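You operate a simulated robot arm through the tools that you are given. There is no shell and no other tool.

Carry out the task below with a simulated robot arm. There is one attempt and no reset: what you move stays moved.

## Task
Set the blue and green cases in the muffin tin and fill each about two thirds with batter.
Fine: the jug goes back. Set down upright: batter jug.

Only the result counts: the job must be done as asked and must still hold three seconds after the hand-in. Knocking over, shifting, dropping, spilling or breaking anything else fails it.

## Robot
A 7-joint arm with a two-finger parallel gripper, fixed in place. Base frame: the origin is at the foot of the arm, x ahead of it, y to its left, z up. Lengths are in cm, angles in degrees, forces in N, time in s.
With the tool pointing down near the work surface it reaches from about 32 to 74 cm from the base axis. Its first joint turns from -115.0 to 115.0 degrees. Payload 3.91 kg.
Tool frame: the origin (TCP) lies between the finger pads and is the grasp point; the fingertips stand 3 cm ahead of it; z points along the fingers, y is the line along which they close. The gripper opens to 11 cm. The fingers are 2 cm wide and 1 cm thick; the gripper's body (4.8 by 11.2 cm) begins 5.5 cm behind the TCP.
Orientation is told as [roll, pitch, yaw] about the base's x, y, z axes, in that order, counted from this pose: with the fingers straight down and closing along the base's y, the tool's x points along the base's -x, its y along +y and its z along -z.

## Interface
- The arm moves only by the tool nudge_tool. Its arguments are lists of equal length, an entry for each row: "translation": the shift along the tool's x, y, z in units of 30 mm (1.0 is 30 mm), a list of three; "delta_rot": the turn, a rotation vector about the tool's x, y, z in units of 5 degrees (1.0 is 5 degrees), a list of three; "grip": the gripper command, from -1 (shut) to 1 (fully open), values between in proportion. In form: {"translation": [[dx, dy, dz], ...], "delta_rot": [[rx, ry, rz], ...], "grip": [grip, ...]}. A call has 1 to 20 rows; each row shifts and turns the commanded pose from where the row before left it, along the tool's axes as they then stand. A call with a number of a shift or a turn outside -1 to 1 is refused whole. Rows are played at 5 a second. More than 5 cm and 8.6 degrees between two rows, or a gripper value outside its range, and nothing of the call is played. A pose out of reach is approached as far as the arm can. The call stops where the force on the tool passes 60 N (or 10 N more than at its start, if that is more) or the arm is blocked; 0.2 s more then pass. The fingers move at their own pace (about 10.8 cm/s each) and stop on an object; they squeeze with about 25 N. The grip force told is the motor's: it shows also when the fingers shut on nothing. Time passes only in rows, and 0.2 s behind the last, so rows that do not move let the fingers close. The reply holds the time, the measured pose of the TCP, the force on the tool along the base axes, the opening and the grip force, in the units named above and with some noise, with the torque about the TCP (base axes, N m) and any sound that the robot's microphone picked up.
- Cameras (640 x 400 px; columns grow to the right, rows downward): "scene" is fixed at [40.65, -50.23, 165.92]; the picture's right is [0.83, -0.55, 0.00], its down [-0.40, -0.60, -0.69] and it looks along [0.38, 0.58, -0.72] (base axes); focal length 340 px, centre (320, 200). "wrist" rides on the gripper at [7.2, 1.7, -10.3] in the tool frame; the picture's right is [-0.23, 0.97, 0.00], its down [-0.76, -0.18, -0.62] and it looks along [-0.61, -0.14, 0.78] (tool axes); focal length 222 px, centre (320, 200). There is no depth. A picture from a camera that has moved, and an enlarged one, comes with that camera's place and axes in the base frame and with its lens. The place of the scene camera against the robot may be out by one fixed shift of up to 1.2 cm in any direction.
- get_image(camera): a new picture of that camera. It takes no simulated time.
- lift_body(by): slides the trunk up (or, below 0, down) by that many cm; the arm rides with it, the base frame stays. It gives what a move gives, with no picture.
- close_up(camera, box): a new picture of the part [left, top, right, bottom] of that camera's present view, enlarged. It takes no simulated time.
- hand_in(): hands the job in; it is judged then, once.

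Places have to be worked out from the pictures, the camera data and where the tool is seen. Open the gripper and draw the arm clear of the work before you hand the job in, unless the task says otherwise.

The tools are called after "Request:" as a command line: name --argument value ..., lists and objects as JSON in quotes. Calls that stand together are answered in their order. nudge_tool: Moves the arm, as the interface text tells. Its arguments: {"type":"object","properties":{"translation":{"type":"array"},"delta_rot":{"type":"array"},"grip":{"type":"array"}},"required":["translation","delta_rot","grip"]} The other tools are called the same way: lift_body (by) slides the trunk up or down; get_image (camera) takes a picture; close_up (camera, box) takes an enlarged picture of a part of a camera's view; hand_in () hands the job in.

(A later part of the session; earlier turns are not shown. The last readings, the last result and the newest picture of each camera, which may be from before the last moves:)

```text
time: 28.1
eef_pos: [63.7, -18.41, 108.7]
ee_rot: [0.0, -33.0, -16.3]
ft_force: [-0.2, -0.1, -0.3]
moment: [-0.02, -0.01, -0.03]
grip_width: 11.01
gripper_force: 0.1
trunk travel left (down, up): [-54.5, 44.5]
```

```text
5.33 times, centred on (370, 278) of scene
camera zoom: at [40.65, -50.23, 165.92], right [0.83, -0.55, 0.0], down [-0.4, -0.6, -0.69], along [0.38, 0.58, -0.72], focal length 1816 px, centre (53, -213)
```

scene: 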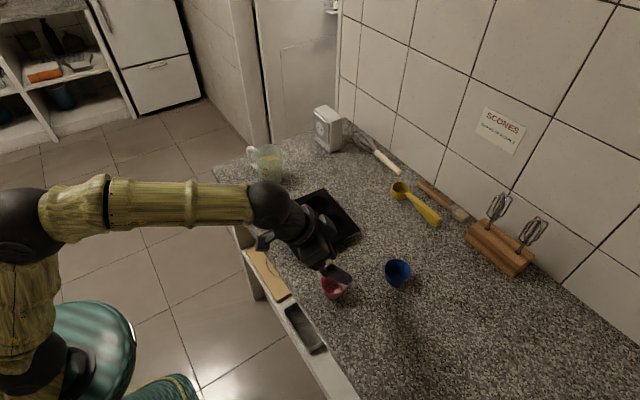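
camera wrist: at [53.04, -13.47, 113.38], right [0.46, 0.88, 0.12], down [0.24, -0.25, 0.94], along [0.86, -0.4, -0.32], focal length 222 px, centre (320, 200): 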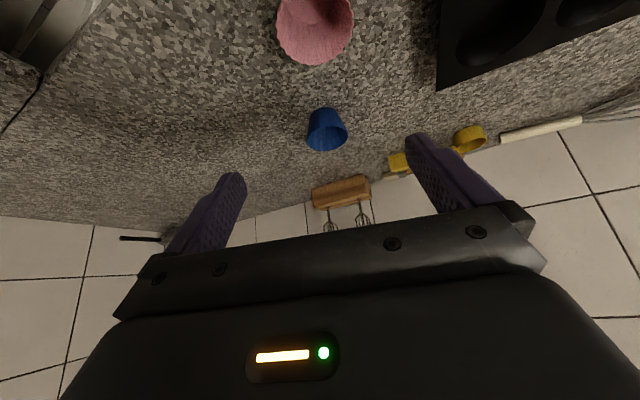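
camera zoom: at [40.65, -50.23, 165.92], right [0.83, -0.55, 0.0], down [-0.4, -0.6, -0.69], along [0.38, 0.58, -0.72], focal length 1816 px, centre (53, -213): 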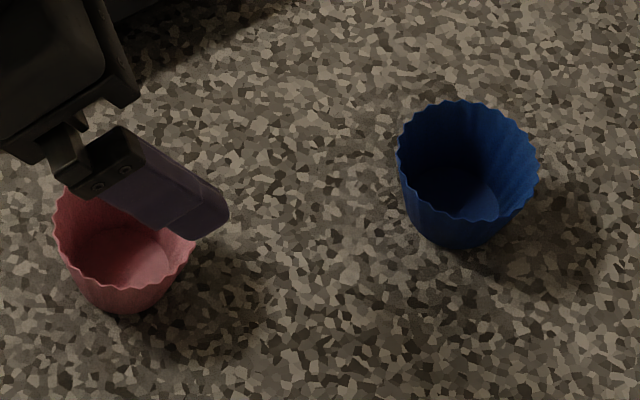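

Combining views, blue's centre is about (80.5, -23.5). I'll advance to a pre-grasp pose about 10 cm back along the tilted tool axis.

Request:
nudge_tool --translation '[[-0.5275, -0.0125, 0.879], [-0.5275, -0.0125, 0.879], [-0.5275, -0.0125, 0.879], [-0.5275, -0.0125, 0.879], [0, 0, 0]]' --delta_rot '[[0, 0, 0], [0, 0, 0], [0, 0, 0], [0, 0, 0], [0, 0, 0]]' --grip '[1, 1, 1, 1, 1]'

Request:
get_image --camera "wrist"

Request:
close_up --camera "wrist" --box '[260, 60, 380, 160]'

Request:
close_up --camera "scene" --box '[300, 220, 460, 320]'

```text
time: 29.2
eef_pos: [74.41, -21.51, 103.19]
ee_rot: [0.1, -32.9, -16.3]
ft_force: [0.3, 0.0, 0.3]
moment: [0.0, 0.01, 0.0]
grip_width: 10.99
gripper_force: 0.1
trunk travel left (down, up): [-54.5, 44.5]
```

```text
taken
camera wrist: at [63.67, -16.63, 107.99], right [0.46, 0.88, 0.12], down [0.24, -0.25, 0.94], along [0.86, -0.4, -0.33], focal length 222 px, centre (320, 200)
```

wrist: 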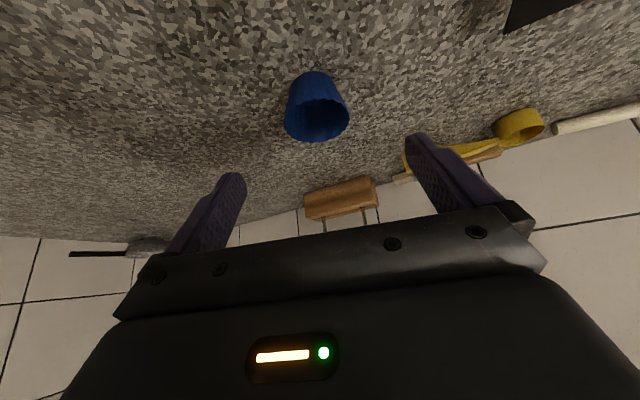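

```text
4.00 times, centred on (320, 110) of wrist
camera zoom: at [63.67, -16.63, 107.99], right [0.46, 0.88, 0.12], down [0.24, -0.25, 0.94], along [0.86, -0.4, -0.33], focal length 888 px, centre (320, 560)
```

zoom: 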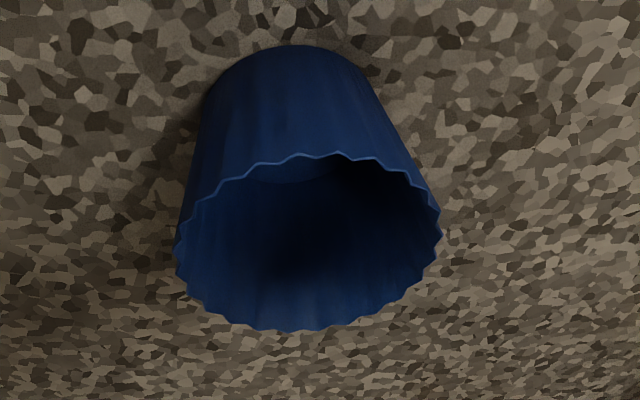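

```text
4.00 times, centred on (380, 270) of scene
camera zoom: at [40.65, -50.23, 165.92], right [0.83, -0.55, 0.0], down [-0.4, -0.6, -0.69], along [0.38, 0.58, -0.72], focal length 1362 px, centre (80, -80)
```

zoom: 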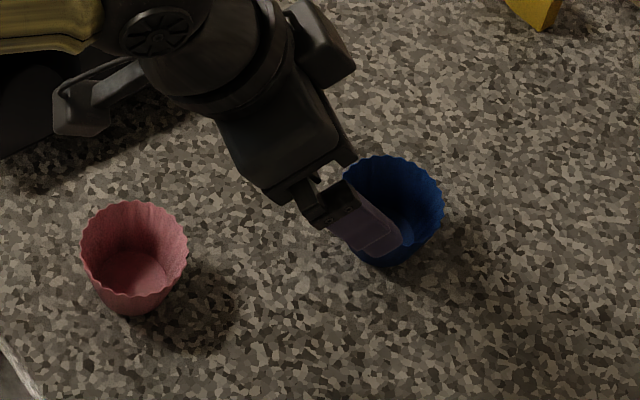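

Calibrating on the gripped rim width (about 6.2 cm), the blue rim is at z≈94.6, with its centre 83.05 cm out along the tool's azimuth. It lies straight along the tool axis, so I'll advance 5.4 cm first and check.

Request:
nudge_tool --translation '[[0, -0.06, 0.6], [0, 0, 0.6], [0, 0, 0.6], [0, 0, 0]]' --delta_rot '[[0, 0, 0], [0, 0, 0], [0, 0, 0], [0, 0, 0]]' --grip '[1, 1, 1, 1]'

Request:
close_up --camera "wrist" --box '[160, 60, 480, 240]'

Request:
close_up --camera "scene" --box '[340, 230, 440, 310]'

```text
time: 30.2
eef_pos: [76.95, -22.55, 98.54]
ee_rot: [0.0, -33.0, -16.3]
ft_force: [0.0, -0.5, -1.2]
moment: [0.01, -0.02, -0.02]
grip_width: 11.02
gripper_force: 0.1
trunk travel left (down, up): [-54.5, 44.5]
```

```text
2.00 times, centred on (320, 150) of wrist
camera zoom: at [66.32, -17.62, 103.38], right [0.46, 0.88, 0.12], down [0.24, -0.25, 0.94], along [0.86, -0.4, -0.33], focal length 444 px, centre (320, 300)
```

zoom: 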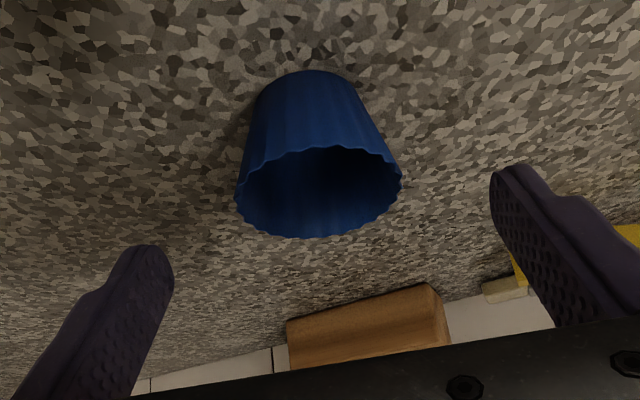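

```text
5.00 times, centred on (390, 270) of scene
camera zoom: at [40.65, -50.23, 165.92], right [0.83, -0.55, 0.0], down [-0.4, -0.6, -0.69], along [0.38, 0.58, -0.72], focal length 1702 px, centre (-30, -150)
```

zoom: 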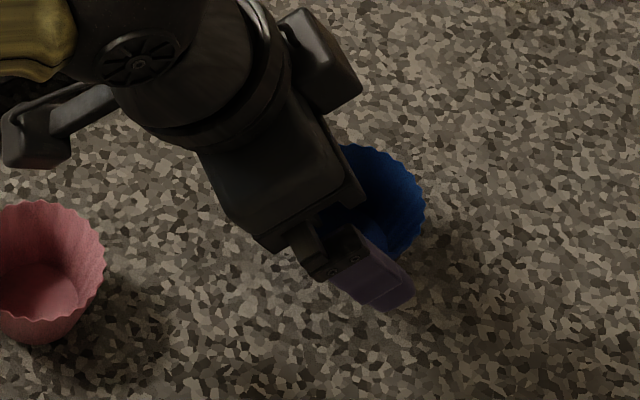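

Blue is centred between the fingers. I'll advance the last 3 cm so that the rim is about 1.5 cm below the TCP, then check before closing.

Request:
nudge_tool --translation '[[-0.04, 0, 0.35], [-0.04, 0, 0.35], [-0.04, 0, 0.34], [0, 0, 0]]' --delta_rot '[[0, 0, 0], [0, 0, 0], [0, 0, 0], [0, 0, 0]]' --grip '[1, 1, 1, 1]'

Request:
close_up --camera "wrist" --box '[160, 60, 480, 240]'

Request:
close_up --camera "scene" --box '[340, 230, 440, 310]'

```text
time: 31.2
eef_pos: [79.05, -23.08, 96.16]
ee_rot: [-0.1, -32.9, -16.3]
ft_force: [-0.2, -0.4, -0.5]
moment: [0.02, -0.02, 0.0]
grip_width: 10.98
gripper_force: 0.0
trunk travel left (down, up): [-54.5, 44.5]
```

```text
2.00 times, centred on (320, 150) of wrist
camera zoom: at [68.33, -18.23, 100.99], right [0.46, 0.88, 0.12], down [0.24, -0.25, 0.94], along [0.86, -0.4, -0.33], focal length 444 px, centre (320, 300)
```

zoom: 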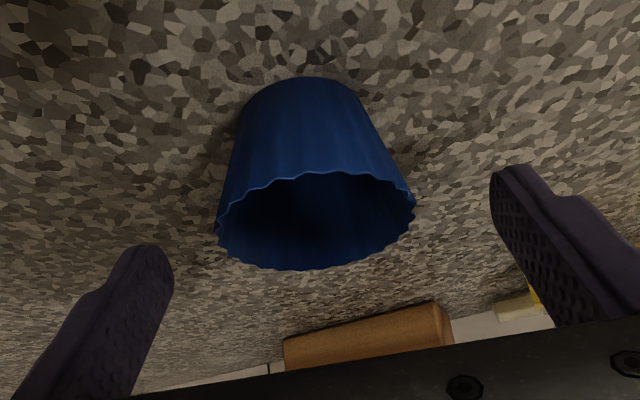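

```text
5.00 times, centred on (390, 270) of scene
camera zoom: at [40.65, -50.23, 165.92], right [0.83, -0.55, 0.0], down [-0.4, -0.6, -0.69], along [0.38, 0.58, -0.72], focal length 1702 px, centre (-30, -150)
```

zoom: 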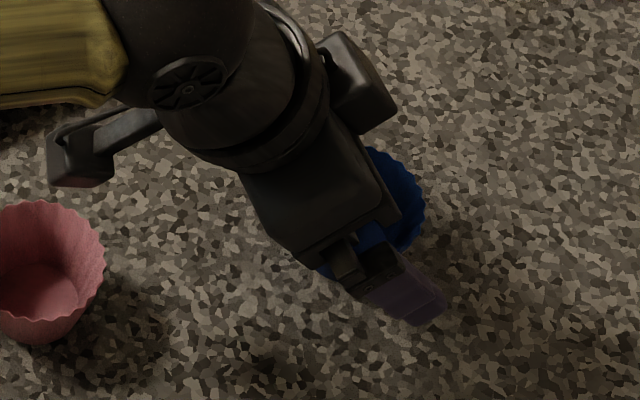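

The fingers straddle the case with the rim slightly behind the finger centreline. I'll shift 0.4 cm along tool +x and 0.4 cm deeper, then close gently.

Request:
nudge_tool --translation '[[0.133, 0, 0.13], [0, 0, 0], [0, 0, 0], [0, 0, 0], [0, 0, 0], [0, 0, 0]]' --delta_rot '[[0, 0, 0], [0, 0, 0], [0, 0, 0], [0, 0, 0], [0, 0, 0], [0, 0, 0]]' --grip '[1, 0.6, 0.3, 0.15, 0.1, 0.1]'

Request:
close_up --camera "wrist" --box '[160, 60, 480, 240]'

Request:
close_up --camera "scene" --box '[340, 230, 440, 310]'

```text
time: 32.6
eef_pos: [78.91, -23.08, 95.74]
ee_rot: [0.0, -33.0, -16.3]
ft_force: [-0.8, 0.3, 0.7]
moment: [0.01, 0.02, -0.03]
grip_width: 6.06
gripper_force: 0.0
trunk travel left (down, up): [-54.5, 44.5]
```

```text
2.00 times, centred on (320, 150) of wrist
camera zoom: at [68.22, -18.23, 100.52], right [0.46, 0.88, 0.12], down [0.24, -0.25, 0.94], along [0.86, -0.4, -0.33], focal length 444 px, centre (320, 300)
```

zoom: 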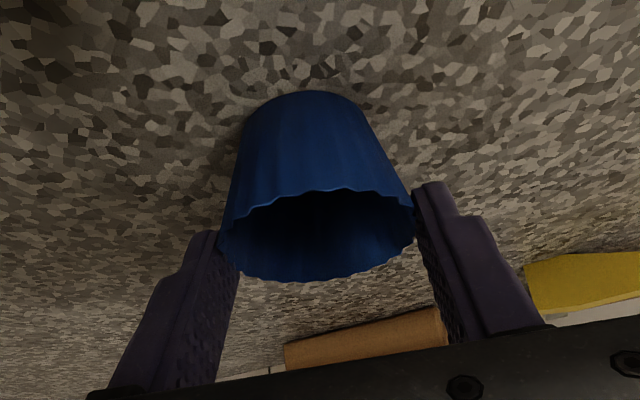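

```text
5.00 times, centred on (390, 270) of scene
camera zoom: at [40.65, -50.23, 165.92], right [0.83, -0.55, 0.0], down [-0.4, -0.6, -0.69], along [0.38, 0.58, -0.72], focal length 1702 px, centre (-30, -150)
```

zoom: 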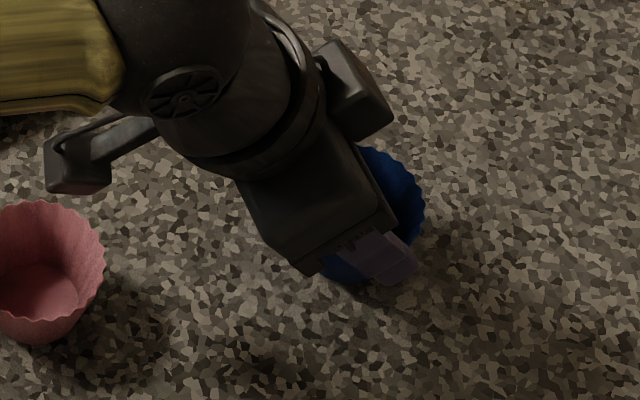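

There's no contact force at 6.06 cm and the rim is near the very fingertips. I'll reopen to 8 cm, advance 1 cm further along the tool axis, and look again.

Request:
nudge_tool --translation '[[0, 0, 0], [0, 0, 0], [0, 0, 0.17], [0, 0, 0.17], [0, 0, 0]]' --delta_rot '[[0, 0, 0], [0, 0, 0], [0, 0, 0], [0, 0, 0], [0, 0, 0]]' --grip '[0.5, 0.5, 0.5, 0.5, 0.5]'

Request:
close_up --camera "wrist" --box '[160, 60, 480, 240]'

Request:
close_up --camera "scene" --box '[340, 230, 440, 310]'

```text
time: 33.9
eef_pos: [79.51, -23.31, 94.93]
ee_rot: [-0.1, -33.0, -16.3]
ft_force: [-0.3, 0.6, -0.4]
moment: [0.0, 0.01, -0.01]
grip_width: 8.29
gripper_force: 0.1
trunk travel left (down, up): [-54.5, 44.5]
```

```text
2.00 times, centred on (320, 150) of wrist
camera zoom: at [68.77, -18.47, 99.6], right [0.46, 0.88, 0.12], down [0.24, -0.25, 0.94], along [0.86, -0.4, -0.33], focal length 444 px, centre (320, 300)
```

zoom: 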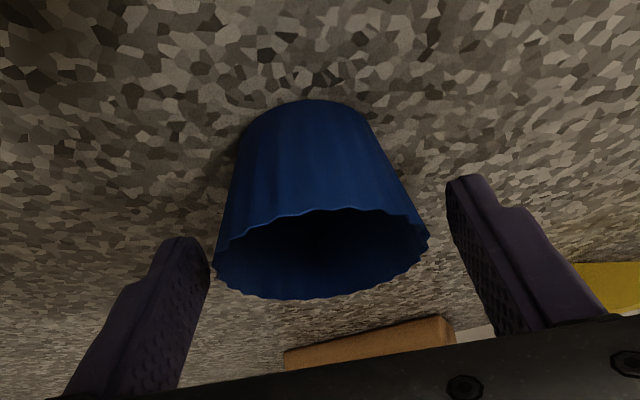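

```text
5.00 times, centred on (390, 270) of scene
camera zoom: at [40.65, -50.23, 165.92], right [0.83, -0.55, 0.0], down [-0.4, -0.6, -0.69], along [0.38, 0.58, -0.72], focal length 1702 px, centre (-30, -150)
```

zoom: 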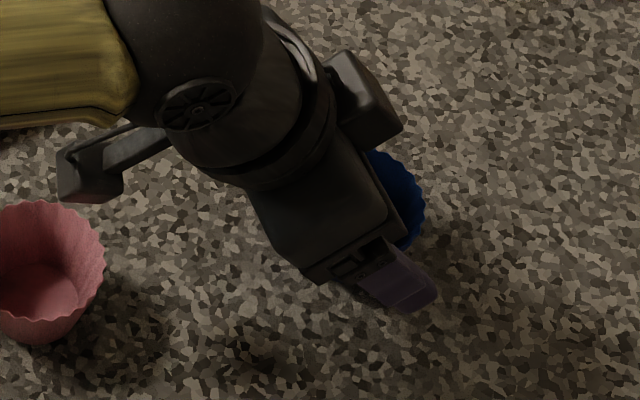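

The rim is now well between the pads, about 1.1–1.5 cm ahead of the TCP. I'll close on it.

Request:
nudge_tool --translation '[[0, 0, 0], [0, 0, 0], [0, 0, 0], [0, 0, 0], [0, 0, 0]]' --delta_rot '[[0, 0, 0], [0, 0, 0], [0, 0, 0], [0, 0, 0], [0, 0, 0]]' --grip '[0.3, 0.15, 0.1, 0.05, 0.0]'

Request:
close_up --camera "wrist" --box '[160, 60, 480, 240]'

```text
time: 35.0
eef_pos: [79.58, -23.28, 94.73]
ee_rot: [0.0, -33.0, -16.2]
ft_force: [0.1, -0.3, -0.3]
moment: [-0.01, 0.02, 0.01]
grip_width: 5.77
gripper_force: 25.2
trunk travel left (down, up): [-54.5, 44.5]
```

```text
2.00 times, centred on (320, 150) of wrist
camera zoom: at [68.76, -18.46, 99.6], right [0.46, 0.88, 0.12], down [0.24, -0.25, 0.94], along [0.86, -0.4, -0.33], focal length 444 px, centre (320, 300)
```

zoom: 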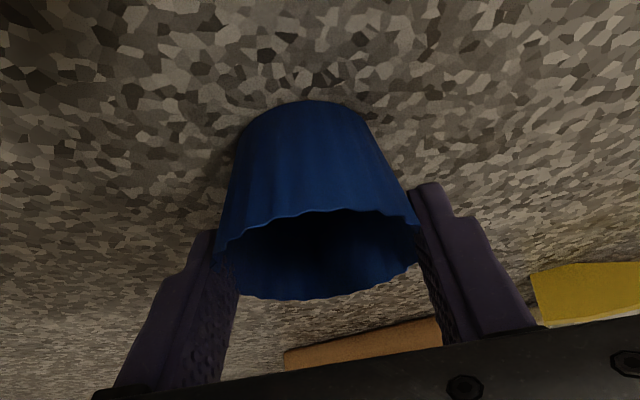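

The gripper reads 5.77 cm at 25 N, narrower than with green. I'll look closely at how the pads sit on the case before lifting.

Request:
close_up --camera "wrist" --box '[240, 90, 400, 210]'

Request:
close_up --camera "scene" --box '[370, 245, 430, 295]'

```text
3.33 times, centred on (320, 150) of wrist
camera zoom: at [68.76, -18.46, 99.6], right [0.46, 0.88, 0.12], down [0.24, -0.25, 0.94], along [0.86, -0.4, -0.33], focal length 740 px, centre (320, 367)
```

zoom: 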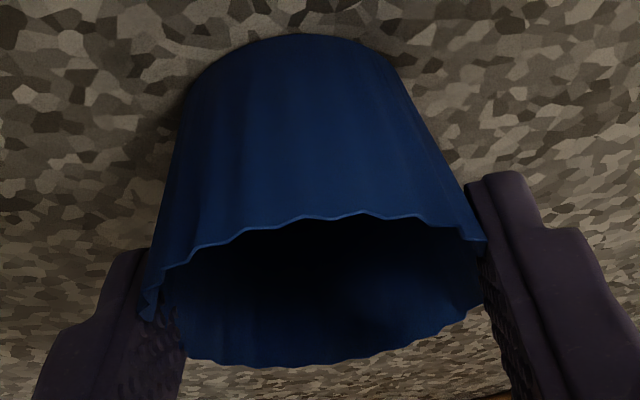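

```text
8.00 times, centred on (400, 270) of scene
camera zoom: at [40.65, -50.23, 165.92], right [0.83, -0.55, 0.0], down [-0.4, -0.6, -0.69], along [0.38, 0.58, -0.72], focal length 2724 px, centre (-320, -360)
```

zoom: 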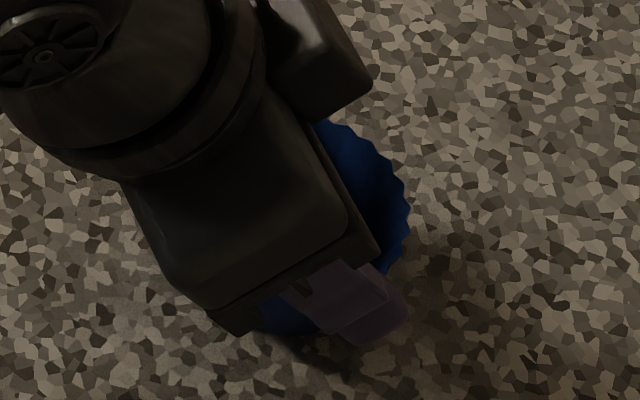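

The visible rim overlaps the pads slightly, so the collision surface is a little inside the drawn one, and the grip looks fine. I'll lift vertically by 1.5 cm and check that it comes up level.

Request:
nudge_tool --translation '[[-0.09, 0, -0.14], [-0.09, 0, -0.14], [-0.09, 0, -0.14], [0, 0, 0]]' --delta_rot '[[0, 0, 0], [0, 0, 0], [0, 0, 0], [0, 0, 0]]' --grip '[0, 0, 0, 0]'

Request:
close_up --camera "wrist" --box '[160, 60, 480, 240]'

Request:
close_up --camera "scene" --box '[340, 230, 440, 310]'

```text
time: 36.0
eef_pos: [79.39, -23.4, 96.2]
ee_rot: [0.0, -33.0, -16.3]
ft_force: [-0.1, -0.5, -0.6]
moment: [-0.03, 0.02, 0.02]
grip_width: 5.76
gripper_force: 25.5
trunk travel left (down, up): [-54.5, 44.5]
```

```text
2.00 times, centred on (320, 150) of wrist
camera zoom: at [68.8, -18.49, 101.09], right [0.46, 0.88, 0.12], down [0.24, -0.25, 0.94], along [0.86, -0.4, -0.33], focal length 444 px, centre (320, 300)
```

zoom: 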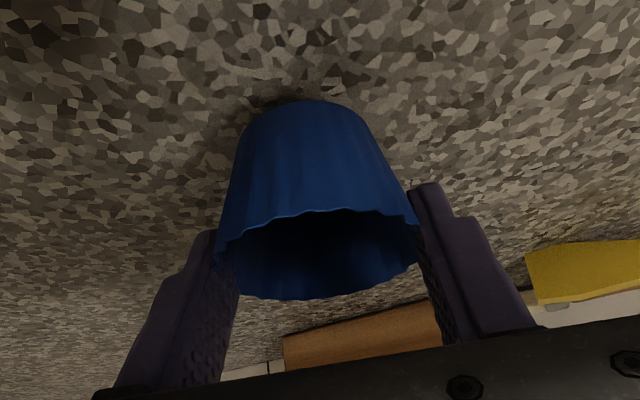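

```text
5.00 times, centred on (390, 270) of scene
camera zoom: at [40.65, -50.23, 165.92], right [0.83, -0.55, 0.0], down [-0.4, -0.6, -0.69], along [0.38, 0.58, -0.72], focal length 1702 px, centre (-30, -150)
```

zoom: 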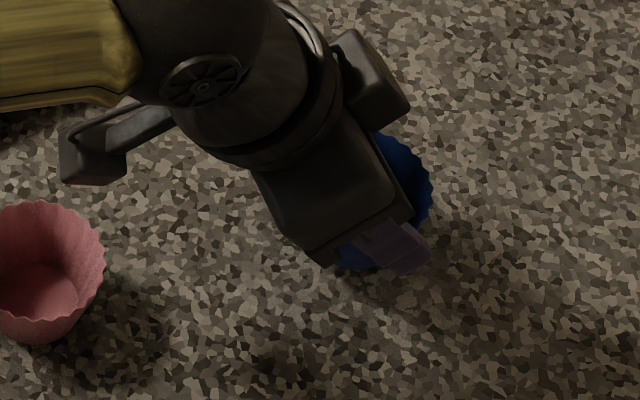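

Blue lifts level. I'll raise it 8 cm more and yaw the tool back to about -2° around the vertical, keeping the case upright.

Request:
nudge_tool --translation '[[-0.484, 0, -0.746], [-0.484, 0, -0.746], [-0.484, 0, -0.746], [0, 0, 0], [0, 0, 0], [0, 0, 0], [0, 0, 0]]' --delta_rot '[[0, 0, 0], [0, 0, 0], [0, 0, 0], [-0.519, 0, -0.8], [-0.519, 0, -0.8], [-0.519, 0, -0.8], [0, 0, 0]]' --grip '[0, 0, 0, 0, 0, 0, 0]'

Request:
get_image --camera "wrist"

```text
time: 37.6
eef_pos: [78.63, -23.06, 104.15]
ee_rot: [-0.1, -33.0, -2.0]
ft_force: [-0.1, 0.7, -0.5]
moment: [0.0, 0.02, -0.01]
grip_width: 5.73
gripper_force: 25.2
out of reach, approached as far as the arm can: row 3, 6
trunk travel left (down, up): [-54.5, 44.5]
```

```text
taken
camera wrist: at [66.93, -21.0, 108.9], right [0.22, 0.97, 0.12], down [0.29, -0.19, 0.94], along [0.93, -0.17, -0.33], focal length 222 px, centre (320, 200)
```

wrist: 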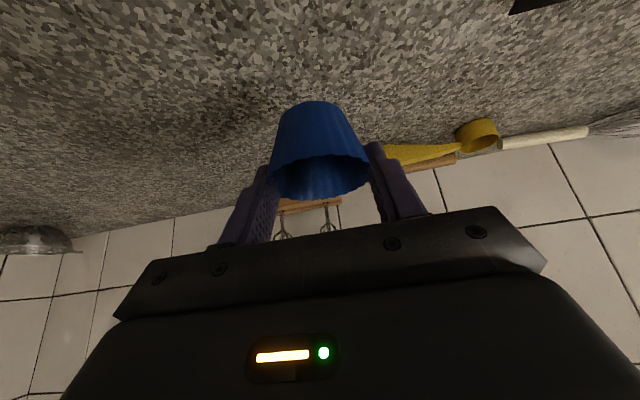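

The case is held upright at yaw -2°. I'll now carry it horizontally to above the near-right well at about (67, -2.3).

Request:
nudge_tool --translation '[[0.434, 0.849, -0.282], [0.434, 0.849, -0.282], [0.434, 0.849, -0.282], [0.434, 0.849, -0.282], [0.434, 0.849, -0.282], [0.434, 0.849, -0.282], [0.434, 0.849, -0.282], [0.434, 0.849, -0.282], [0, 0, 0]]' --delta_rot '[[0, 0, 0], [0, 0, 0], [0, 0, 0], [0, 0, 0], [0, 0, 0], [0, 0, 0], [0, 0, 0], [0, 0, 0], [0, 0, 0]]' --grip '[0, 0, 0, 0, 0, 0, 0, 0, 0]'

Request:
get_image --camera "wrist"

Request:
close_up --camera "scene" --box '[240, 160, 380, 270]'

```text
time: 39.6
eef_pos: [79.81, -4.85, 109.78]
ee_rot: [0.0, -32.7, -2.0]
ft_force: [0.2, 0.0, -0.4]
moment: [0.0, -0.02, 0.02]
grip_width: 5.5
gripper_force: 0.1
out of reach, approached as far as the arm can: row 1, 2, 3, 4, 5, 6, 7, 8
trunk travel left (down, up): [-54.5, 44.5]
```

```text
taken
camera wrist: at [68.28, -2.64, 114.6], right [0.23, 0.97, 0.12], down [0.3, -0.19, 0.94], along [0.93, -0.17, -0.33], focal length 222 px, centre (320, 200)
```

wrist: 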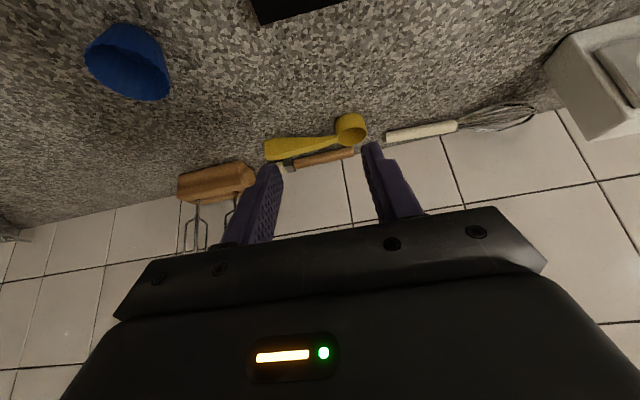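

```text
3.64 times, centred on (310, 215) of scene
camera zoom: at [40.65, -50.23, 165.92], right [0.83, -0.55, 0.0], down [-0.4, -0.6, -0.69], along [0.38, 0.58, -0.72], focal length 1238 px, centre (356, 146)
```

zoom: 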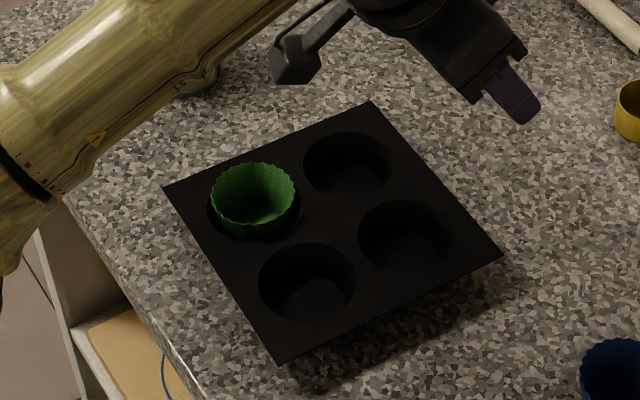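

The arm jammed at full extension (it reports out of reach) and the blue case slipped from the fingers. I must see where it is and whether it is upright.

Request:
get_image --camera "scene"

Request:
close_up --camera "scene" --box '[300, 220, 460, 340]'

Request:
close_up --camera "wrist" --box '[60, 0, 200, 120]'

```text
taken
```

scene: 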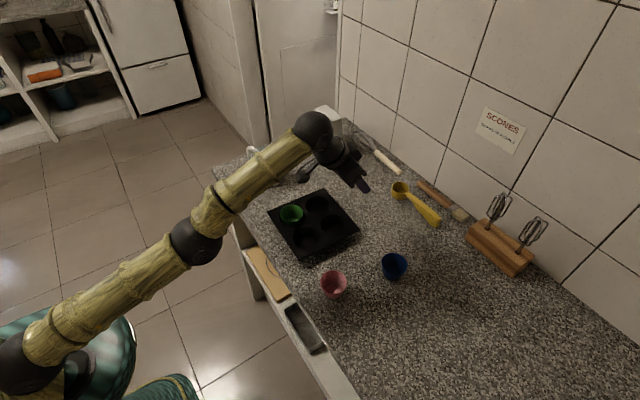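

```text
3.33 times, centred on (380, 280) of scene
camera zoom: at [40.65, -50.23, 165.92], right [0.83, -0.55, 0.0], down [-0.4, -0.6, -0.69], along [0.38, 0.58, -0.72], focal length 1135 px, centre (120, -67)
```

zoom: 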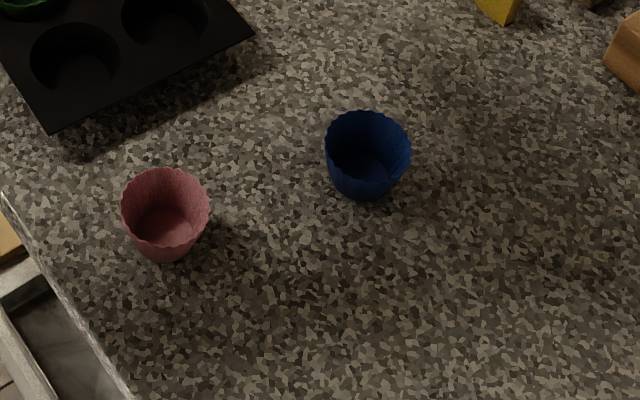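

```text
3.33 times, centred on (130, 60) of wrist
camera zoom: at [68.28, -2.64, 114.6], right [0.23, 0.97, 0.12], down [0.3, -0.19, 0.94], along [0.93, -0.17, -0.33], focal length 740 px, centre (953, 667)
```

zoom: 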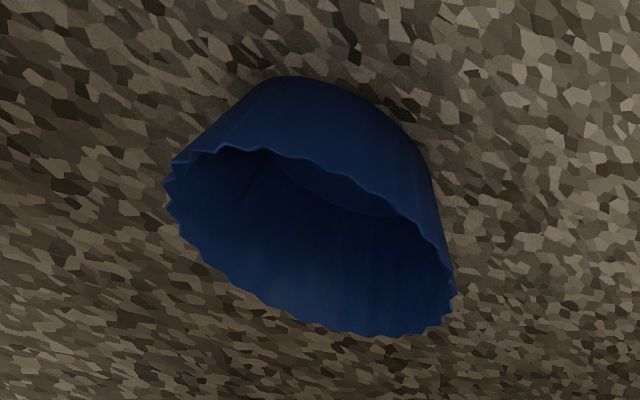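

Blue landed upright near its old place, empty and fine. From the picture the shoulder is at about z≈90 (trunk now 33 cm below start) with the arm fully straight, so raising the trunk will increase reach. First I'll unbend the arm with a small retreat.

Request:
nudge_tool --translation '[[0.839, 0, -0.545], [0.839, 0, -0.545], [0, 0, 0]]' --delta_rot '[[0, 0, 0], [0, 0, 0], [0, 0, 0]]' --grip '[0, 0, 0]'

```text
time: 40.5
eef_pos: [78.52, -4.94, 112.31]
ee_rot: [0.1, -32.8, -2.1]
ft_force: [0.1, 0.3, -0.5]
moment: [-0.02, 0.01, 0.0]
grip_width: 5.5
gripper_force: 0.0
out of reach, approached as far as the arm can: row 1, 2
trunk travel left (down, up): [-54.5, 44.5]
```

The arm slides along its reach sphere instead of bending. Moving down should flex the elbow, and there is plenty of room above the tin, so I'll command a short descent.

Request:
nudge_tool --translation '[[0.5446, 0, 0.8387], [0.5446, 0, 0.8387], [0, 0, 0]]' --delta_rot '[[0, 0, 0], [0, 0, 0], [0, 0, 0]]' --grip '[0, 0, 0]'

```text
time: 41.2
eef_pos: [80.97, -5.16, 107.34]
ee_rot: [0.1, -32.8, -1.9]
ft_force: [-0.3, -0.8, 0.3]
moment: [0.02, -0.01, -0.02]
grip_width: 5.5
gripper_force: 0.1
out of reach, approached as far as the arm can: row 1, 2
trunk travel left (down, up): [-54.5, 44.5]
```

It still slides with the elbow straight. I'll try a combined retreat plus reducing the tilt, since elbow flexion also pitches the tool down.

Request:
nudge_tool --translation '[[0.8, 0, -0.3], [0.8, 0, -0.3], [0.8, 0, -0.3], [0, 0, 0]]' --delta_rot '[[0, 0.95, 0], [0, 0.95, 0], [0, 0.95, 0], [0, 0, 0]]' --grip '[0, 0, 0, 0]'

```text
time: 42.2
eef_pos: [75.27, -5.1, 107.49]
ee_rot: [0.1, -18.5, -2.0]
ft_force: [-0.9, 0.2, 0.3]
moment: [0.01, 0.01, -0.03]
grip_width: 5.52
gripper_force: 0.0
out of reach, approached as far as the arm can: row 1, 2, 3
trunk travel left (down, up): [-54.5, 44.5]
```

Rotation works but the position stays on the limit. I'll look at the arm's shape now.

Request:
get_image --camera "scene"

```text
taken
```

scene: 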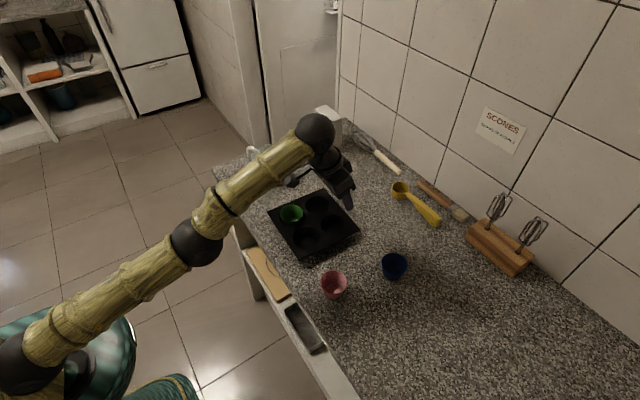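

The arm is dead straight at the elbow. I'll raise the trunk 20 cm, which is needed for reach anyway and gives safe room, and then command downward moves so the elbow flexes.

Request:
lift_body --by 20

Request:
nudge_tool --translation '[[0.3, 0, 0.95], [0.3, 0, 0.95], [0.3, 0, 0.95], [0, 0, 0]]' --delta_rot '[[0, 0, 0], [0, 0, 0], [0, 0, 0], [0, 0, 0]]' --grip '[0, 0, 0, 0]'

```text
time: 44.4
eef_pos: [75.27, -5.09, 127.52]
ee_rot: [0.1, -18.5, -2.0]
ft_force: [-0.6, -0.2, -0.5]
moment: [0.0, 0.03, -0.01]
grip_width: 5.5
gripper_force: 0.1
trunk travel left (down, up): [-74.5, 24.5]
```

```text
time: 45.4
eef_pos: [78.47, -5.36, 119.7]
ee_rot: [0.0, -18.6, -2.0]
ft_force: [0.0, -0.1, 0.0]
moment: [0.0, 0.05, -0.02]
grip_width: 5.5
gripper_force: 0.0
out of reach, approached as far as the arm can: row 1, 2, 3
trunk travel left (down, up): [-74.5, 24.5]
```

I'm still sliding along the reach limit. I'll keep commanding inward and downward for several rows, with free space all along, and see if the elbow breaks out.

Request:
nudge_tool --translation '[[0.843, 0, 0.42], [0.843, 0, 0.42], [0.843, 0, 0.42], [0.843, 0, 0.42], [0, 0, 0]]' --delta_rot '[[0, 0, 0], [0, 0, 0], [0, 0, 0], [0, 0, 0], [0, 0, 0]]' --grip '[0, 0, 0, 0, 0]'

```text
time: 46.6
eef_pos: [80.02, -5.96, 114.66]
ee_rot: [0.0, -18.5, -1.9]
ft_force: [-0.9, 0.5, -0.1]
moment: [-0.01, 0.0, 0.01]
grip_width: 5.48
gripper_force: 0.0
out of reach, approached as far as the arm can: row 1, 2, 3, 4
trunk travel left (down, up): [-74.5, 24.5]
```

There is a small sideways drift, which suggests the elbow's bending plane has rolled. I'll try lateral moves with an inward component, toward -y first, at this safe height.

Request:
nudge_tool --translation '[[0.6, -0.8, 0.2], [0.6, -0.8, 0.2], [0.6, -0.8, 0.2], [0, 0, 0]]' --delta_rot '[[0, 0, 0], [0, 0, 0], [0, 0, 0], [0, 0, 0]]' --grip '[0, 0, 0, 0]'

```text
time: 47.6
eef_pos: [79.45, -13.61, 112.33]
ee_rot: [-0.1, -18.4, -1.9]
ft_force: [0.2, -0.4, 0.3]
moment: [-0.04, -0.03, -0.02]
grip_width: 5.49
gripper_force: 0.0
out of reach, approached as far as the arm can: row 1, 2, 3
trunk travel left (down, up): [-74.5, 24.5]
```

I'm still near the sphere, though the distance may be shrinking slightly. I'll try a few straight inward rows toward the shoulder from here.

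Request:
nudge_tool --translation '[[1, 0.15, 0], [1, 0.15, 0], [1, 0.15, 0], [1, 0.15, 0], [1, 0.15, 0], [0, 0, 0]]' --delta_rot '[[0, 0, 0], [0, 0, 0], [0, 0, 0], [0, 0, 0], [0, 0, 0], [0, 0, 0]]' --grip '[0, 0, 0, 0, 0, 0]'

Request:
get_image --camera "scene"

```text
time: 49.0
eef_pos: [79.56, -13.66, 112.21]
ee_rot: [0.0, -18.5, -2.0]
ft_force: [-0.4, -1.0, -0.2]
moment: [0.01, 0.0, 0.02]
grip_width: 5.51
gripper_force: 0.0
out of reach, approached as far as the arm can: row 1, 2, 3, 4, 5
trunk travel left (down, up): [-74.5, 24.5]
```

```text
taken
```

scene: 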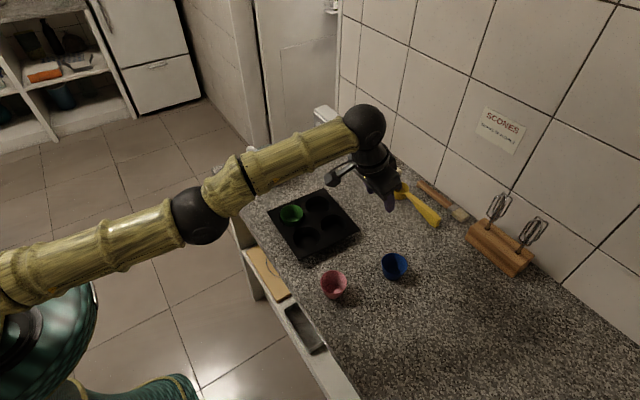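

I think the elbow hyperextended slightly past straight and sits on its stop, so inward commands push it further the wrong way. I'll raise the trunk 8 cm for room, push outward to straighten, then move down tangentially so it flexes the right way.

Request:
lift_body --by 8

Request:
nudge_tool --translation '[[-0.988, -0.13, 0.025], [-0.988, -0.13, 0.025], [0.03, -0.04, 0.99], [0.03, -0.04, 0.99], [0.03, -0.04, 0.99], [0, 0, 0]]' --delta_rot '[[0, 0, 0], [0, 0, 0], [0, 0, 0], [0, 0, 0], [0, 0, 0], [0, 0, 0]]' --grip '[0, 0, 0, 0, 0, 0]'

Request:
get_image --camera "scene"

```text
time: 50.2
eef_pos: [79.61, -13.54, 120.21]
ee_rot: [0.0, -18.5, -1.9]
ft_force: [0.2, -0.6, 0.5]
moment: [0.01, 0.0, -0.01]
grip_width: 5.47
gripper_force: 0.0
trunk travel left (down, up): [-82.5, 16.5]
```

```text
time: 51.6
eef_pos: [81.15, -13.88, 111.73]
ee_rot: [0.0, -18.5, -2.0]
ft_force: [-0.5, 0.1, -0.1]
moment: [-0.04, -0.01, 0.02]
grip_width: 5.51
gripper_force: 0.1
out of reach, approached as far as the arm can: row 1, 2, 4, 5
trunk travel left (down, up): [-82.5, 16.5]
```

```text
taken
```

scene: 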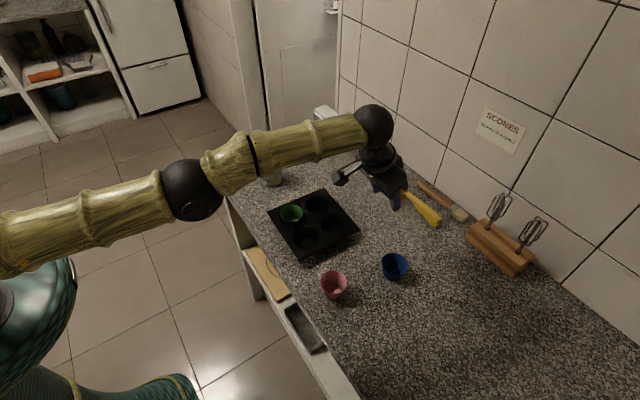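

One of the tangential rows was reachable, which is a good sign. Now I'll try an inward and slightly downward move.

Request:
nudge_tool --translation '[[0.95, 0.16, 0.2], [0.95, 0.16, 0.2], [0, 0, 0]]' --delta_rot '[[0, 0, 0], [0, 0, 0], [0, 0, 0]]' --grip '[0, 0, 0]'

```text
time: 52.4
eef_pos: [81.23, -13.66, 108.99]
ee_rot: [0.0, -18.4, -2.0]
ft_force: [-0.9, 0.1, -0.1]
moment: [0.02, 0.02, -0.01]
grip_width: 5.5
gripper_force: 0.0
out of reach, approached as far as the arm can: row 1, 2
trunk travel left (down, up): [-82.5, 16.5]
```

I'm still on the stop. I'll raise the trunk 16 cm for more room and sweep a longer downward arc with an outward bias, so that the elbow passes through straight.

Request:
lift_body --by 16

Request:
nudge_tool --translation '[[-0.7, -0.1, 0.8], [-0.7, -0.1, 0.8], [-0.5, -0.1, 0.9], [-0.4, -0.1, 0.9], [-0.3, -0.05, 0.9], [-0.2, -0.05, 0.95], [0, 0, 0]]' --delta_rot '[[0, 0, 0], [0, 0, 0], [0, 0, 0], [0, 0, 0], [0, 0, 0], [0, 0, 0], [0, 0, 0]]' --grip '[0, 0, 0, 0, 0, 0, 0]'

Request:
get_image --camera "scene"

```text
time: 54.2
eef_pos: [81.12, -13.73, 124.88]
ee_rot: [0.1, -18.4, -1.9]
ft_force: [0.2, -0.4, 0.4]
moment: [0.01, -0.01, -0.03]
grip_width: 5.52
gripper_force: 0.1
trunk travel left (down, up): [-98.5, 0.5]
```

```text
time: 55.8
eef_pos: [81.2, -13.18, 112.82]
ee_rot: [-0.1, -18.5, -2.0]
ft_force: [0.7, -0.2, -0.6]
moment: [-0.03, 0.05, -0.03]
grip_width: 5.49
gripper_force: 0.1
out of reach, approached as far as the arm can: row 1, 2, 3, 4, 5, 6
trunk travel left (down, up): [-98.5, 0.5]
```

```text
taken
```

scene: 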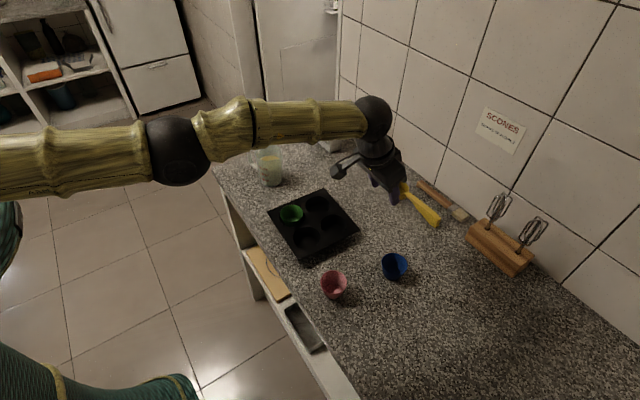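

The bend is almost gone now, with the arm nearly straight and level. I'll do one pure downward row, then inward-down rows.

Request:
nudge_tool --translation '[[0.317, 0, 0.948], [0.6, 0.1, 0.7], [0.9, 0.15, 0.2], [0.9, 0.15, 0.2], [0, 0, 0]]' --delta_rot '[[0, 0, 0], [0, 0, 0], [0, 0, 0], [0, 0, 0], [0, 0, 0]]' --grip '[0, 0, 0, 0, 0]'

```text
time: 57.0
eef_pos: [79.36, -12.28, 103.44]
ee_rot: [0.1, -18.4, -2.0]
ft_force: [0.0, -0.3, -0.4]
moment: [-0.02, -0.02, 0.01]
grip_width: 5.51
gripper_force: 0.1
out of reach, approached as far as the arm can: row 1, 2, 3, 4
trunk travel left (down, up): [-98.5, 0.5]
```

The position is now about 1.3 cm inside the full-reach sphere, so the elbow may be flexing correctly. I'll continue inward horizontally.

Request:
nudge_tool --translation '[[0.9, 0.15, -0.3], [0.9, 0.15, -0.3], [0.9, 0.15, -0.3], [0, 0, 0]]' --delta_rot '[[0, 0, 0], [0, 0, 0], [0, 0, 0], [0, 0, 0]]' --grip '[0, 0, 0, 0]'

Request:
get_image --camera "scene"

```text
time: 58.0
eef_pos: [79.28, -12.39, 102.89]
ee_rot: [0.1, -18.4, -2.0]
ft_force: [0.1, -0.1, -0.4]
moment: [0.01, -0.02, 0.01]
grip_width: 5.51
gripper_force: 0.0
out of reach, approached as far as the arm can: row 1, 2, 3
trunk travel left (down, up): [-98.5, 0.5]
```

```text
taken
```

scene: 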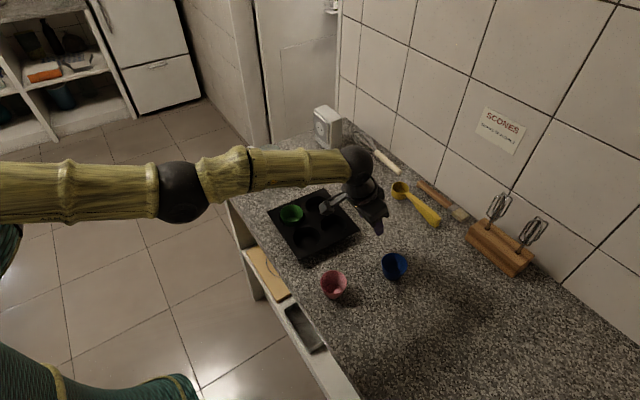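

The inward move again drove the elbow to its back-stop. New idea: straighten outward, then curl the tool pitch inward about the wrist centre, which recruits elbow flexion in the right direction.

Request:
nudge_tool --translation '[[-0.95, -0.15, 0.2], [-0.95, -0.15, 0.2], [0.35, 0, -0.05], [0.35, 0, -0.05], [0.4, 0, -0.05], [0.5, 0, 0], [0, 0, 0]]' --delta_rot '[[0, 0, 0], [0, 0, 0], [0, 0.95, 0], [0, 0.95, 0], [0, 0.95, 0], [0, 0.95, 0], [0, 0, 0]]' --grip '[0, 0, 0, 0, 0, 0, 0]'

Request:
get_image --camera "scene"

```text
time: 59.6
eef_pos: [73.46, -11.77, 104.31]
ee_rot: [0.0, 0.6, -2.0]
ft_force: [-0.6, 0.1, 0.4]
moment: [0.0, -0.02, 0.03]
grip_width: 5.48
gripper_force: 0.1
out of reach, approached as far as the arm can: row 1, 2, 3, 4, 6
trunk travel left (down, up): [-98.5, 0.5]
```

```text
taken
```

scene: 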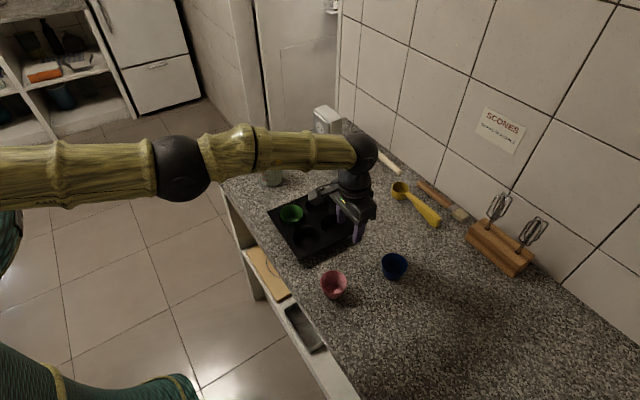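

The elbow is nearly straight now and some rows were reachable. I'll continue curling inward about the wrist.

Request:
nudge_tool --translation '[[0.45, 0, 0], [0.5, 0, 0], [0.55, 0, 0], [0.6, 0, 0], [0, 0, 0]]' --delta_rot '[[0, 0.95, 0], [0, 0.95, 0], [0, 0.95, 0], [0, 0.95, 0], [0, 0, 0]]' --grip '[0, 0, 0, 0, 0]'

Request:
get_image --camera "scene"

```text
time: 60.8
eef_pos: [66.77, -11.58, 105.24]
ee_rot: [0.0, 19.7, -2.0]
ft_force: [0.2, 0.1, 0.0]
moment: [0.0, 0.01, 0.02]
grip_width: 5.5
gripper_force: 0.1
out of reach, approached as far as the arm can: row 1
trunk travel left (down, up): [-98.5, 0.5]
```

```text
taken
```

scene: 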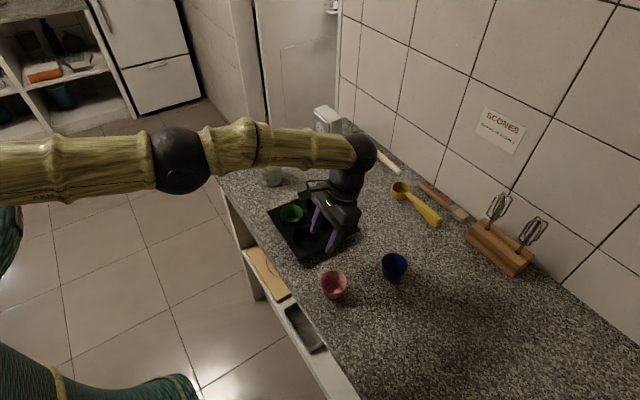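

Now the arm looks straight to slightly flexed the right way, and rows 2–4 were reachable. I'll take two more curl rows with a slight inward bias, then pull inward.

Request:
nudge_tool --translation '[[0.65, 0, 0], [0.7, 0, 0], [0.7, 0.05, 0.3], [0.7, 0.05, 0.3], [0, 0, 0]]' --delta_rot '[[0, 0.95, 0], [0, 0.95, 0], [0, 0, 0], [0, 0, 0], [0, 0, 0]]' --grip '[0, 0, 0, 0, 0]'

Request:
get_image --camera "scene"

```text
time: 62.0
eef_pos: [58.52, -10.95, 107.19]
ee_rot: [0.0, 29.1, -2.0]
ft_force: [0.5, -0.4, 0.2]
moment: [-0.03, -0.03, 0.01]
grip_width: 5.5
gripper_force: 0.1
trunk travel left (down, up): [-98.5, 0.5]
```

```text
taken
```

scene: 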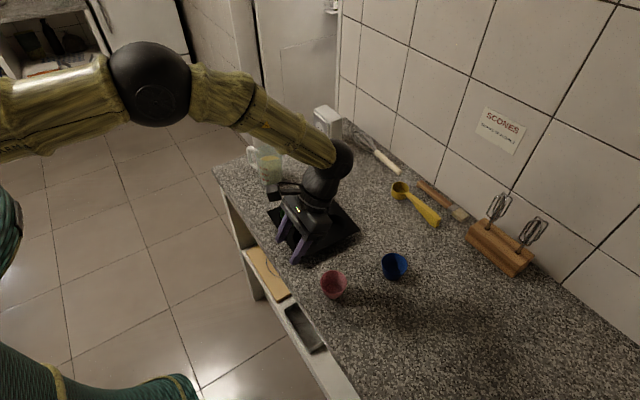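

It's free: the elbow is flexed upward again and all rows were reached. I'll level the tool to straight down, raise the arm, and then lower the trunk so the shoulder ends near z≈113, which gives real reach margin.

Request:
nudge_tool --translation '[[0, 0, 0], [0, 0, 0], [0, 0, 0], [0, 0, 0], [0, 0, 0], [0, 0, 0], [0, 0, 0], [0, 0, 0]]' --delta_rot '[[0, -0.83, 0], [0, -0.83, 0], [0, -0.83, 0], [0, -0.83, 0], [0, -0.83, 0], [0, -0.83, 0], [0, -0.83, 0], [0, 0, 0]]' --grip '[0, 0, 0, 0, 0, 0, 0, 0]'

Request:
nudge_tool --translation '[[0.3, 0, -0.95], [0.3, 0, -0.95], [0, 0, -0.95], [0, 0, -0.95], [0, 0, -0.95], [0, 0, -0.95], [0, 0, -0.95], [0, 0, 0]]' --delta_rot '[[0, 0, 0], [0, 0, 0], [0, 0, 0], [0, 0, 0], [0, 0, 0], [0, 0, 0], [0, 0, 0], [0, 0, 0]]' --grip '[0, 0, 0, 0, 0, 0, 0, 0]'

Request:
lift_body --by -20

```text
time: 63.8
eef_pos: [58.6, -10.94, 107.2]
ee_rot: [0.0, 0.0, -2.1]
ft_force: [0.1, 0.5, 0.5]
moment: [-0.01, -0.02, 0.01]
grip_width: 5.49
gripper_force: 0.0
trunk travel left (down, up): [-98.5, 0.5]
```

```text
time: 65.6
eef_pos: [56.87, -11.09, 127.09]
ee_rot: [-0.1, 0.2, -2.0]
ft_force: [0.1, -0.4, 0.6]
moment: [-0.01, 0.01, 0.04]
grip_width: 5.52
gripper_force: 0.0
trunk travel left (down, up): [-98.5, 0.5]
```

```text
time: 67.8
eef_pos: [56.79, -10.95, 107.08]
ee_rot: [0.0, 0.0, -1.9]
ft_force: [-0.1, 0.7, -0.6]
moment: [-0.02, 0.03, 0.05]
grip_width: 5.51
gripper_force: 0.1
trunk travel left (down, up): [-78.5, 20.5]
```

All good, with the tool down at (56.8, -11, 107). I'll move toward blue and tilt the fingers outward by 38°, then take pictures.

Request:
nudge_tool --translation '[[-0.63, -0.81, 0], [-0.63, -0.81, 0], [-0.63, -0.81, 0], [-0.63, -0.81, 0], [0, 0, 0], [0, 0, 0], [0, 0, 0], [0, 0, 0], [0, 0, 0], [0, 0, 0], [0, 0, 0], [0, 0, 0], [0, 0, 0]]' --delta_rot '[[0, 0, 0], [0, 0, 0], [0, 0, 0], [0, 0, 0], [0, -0.95, 0], [0, -0.95, 0], [0, -0.95, 0], [0, -0.95, 0], [0, -0.95, 0], [0, -0.95, 0], [0, -0.95, 0], [0, -0.95, 0], [0, 0, 0]]' --grip '[1, 1, 1, 1, 1, 1, 1, 1, 1, 1, 1, 1, 1]'

Request:
get_image --camera "wrist"

Request:
get_image --camera "scene"

```text
time: 70.6
eef_pos: [64.08, -20.72, 106.98]
ee_rot: [0.0, -38.0, -1.9]
ft_force: [-0.1, -1.1, 0.9]
moment: [0.0, 0.01, 0.01]
grip_width: 11.01
gripper_force: 0.1
trunk travel left (down, up): [-78.5, 20.5]
```

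```text
taken
camera wrist: at [52.1, -18.67, 110.8], right [0.21, 0.97, 0.14], down [0.21, -0.18, 0.96], along [0.95, -0.17, -0.24], focal length 222 px, centre (320, 200)
```

wrist: 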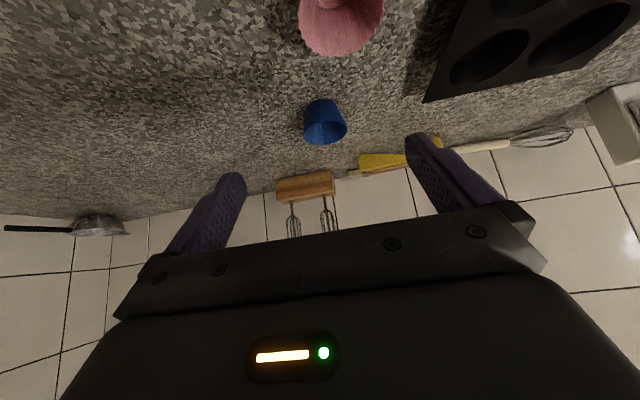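

```text
taken
```

scene: 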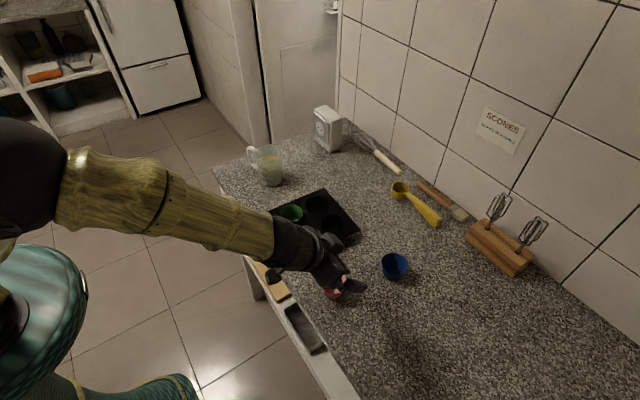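

Blue is ahead of the tool, upright. I'll zoom in for its exact place.

Request:
close_up --camera "wrist" --box '[270, 80, 380, 165]'

Request:
close_up --camera "scene" --box '[360, 235, 430, 295]'

```text
4.71 times, centred on (325, 122) of wrist
camera zoom: at [52.1, -18.67, 110.8], right [0.21, 0.97, 0.14], down [0.21, -0.18, 0.96], along [0.95, -0.17, -0.24], focal length 1045 px, centre (296, 565)
```

zoom: 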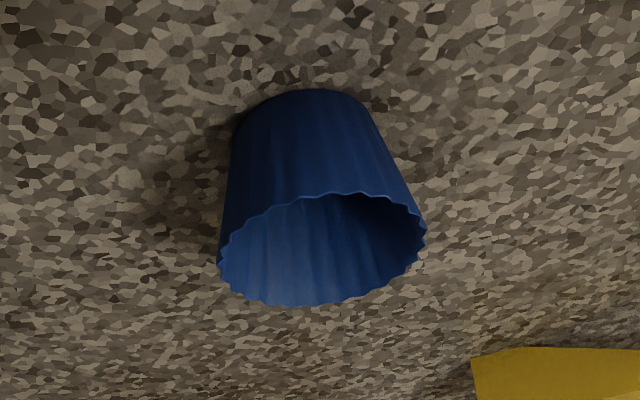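

```text
6.67 times, centred on (395, 265) of scene
camera zoom: at [40.65, -50.23, 165.92], right [0.83, -0.55, 0.0], down [-0.4, -0.6, -0.69], along [0.38, 0.58, -0.72], focal length 2270 px, centre (-180, -233)
```

zoom: 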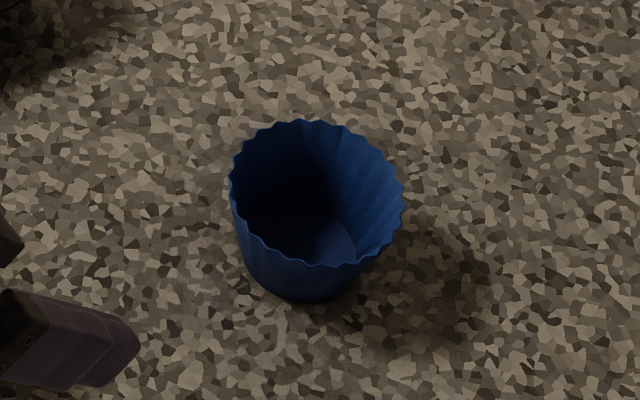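

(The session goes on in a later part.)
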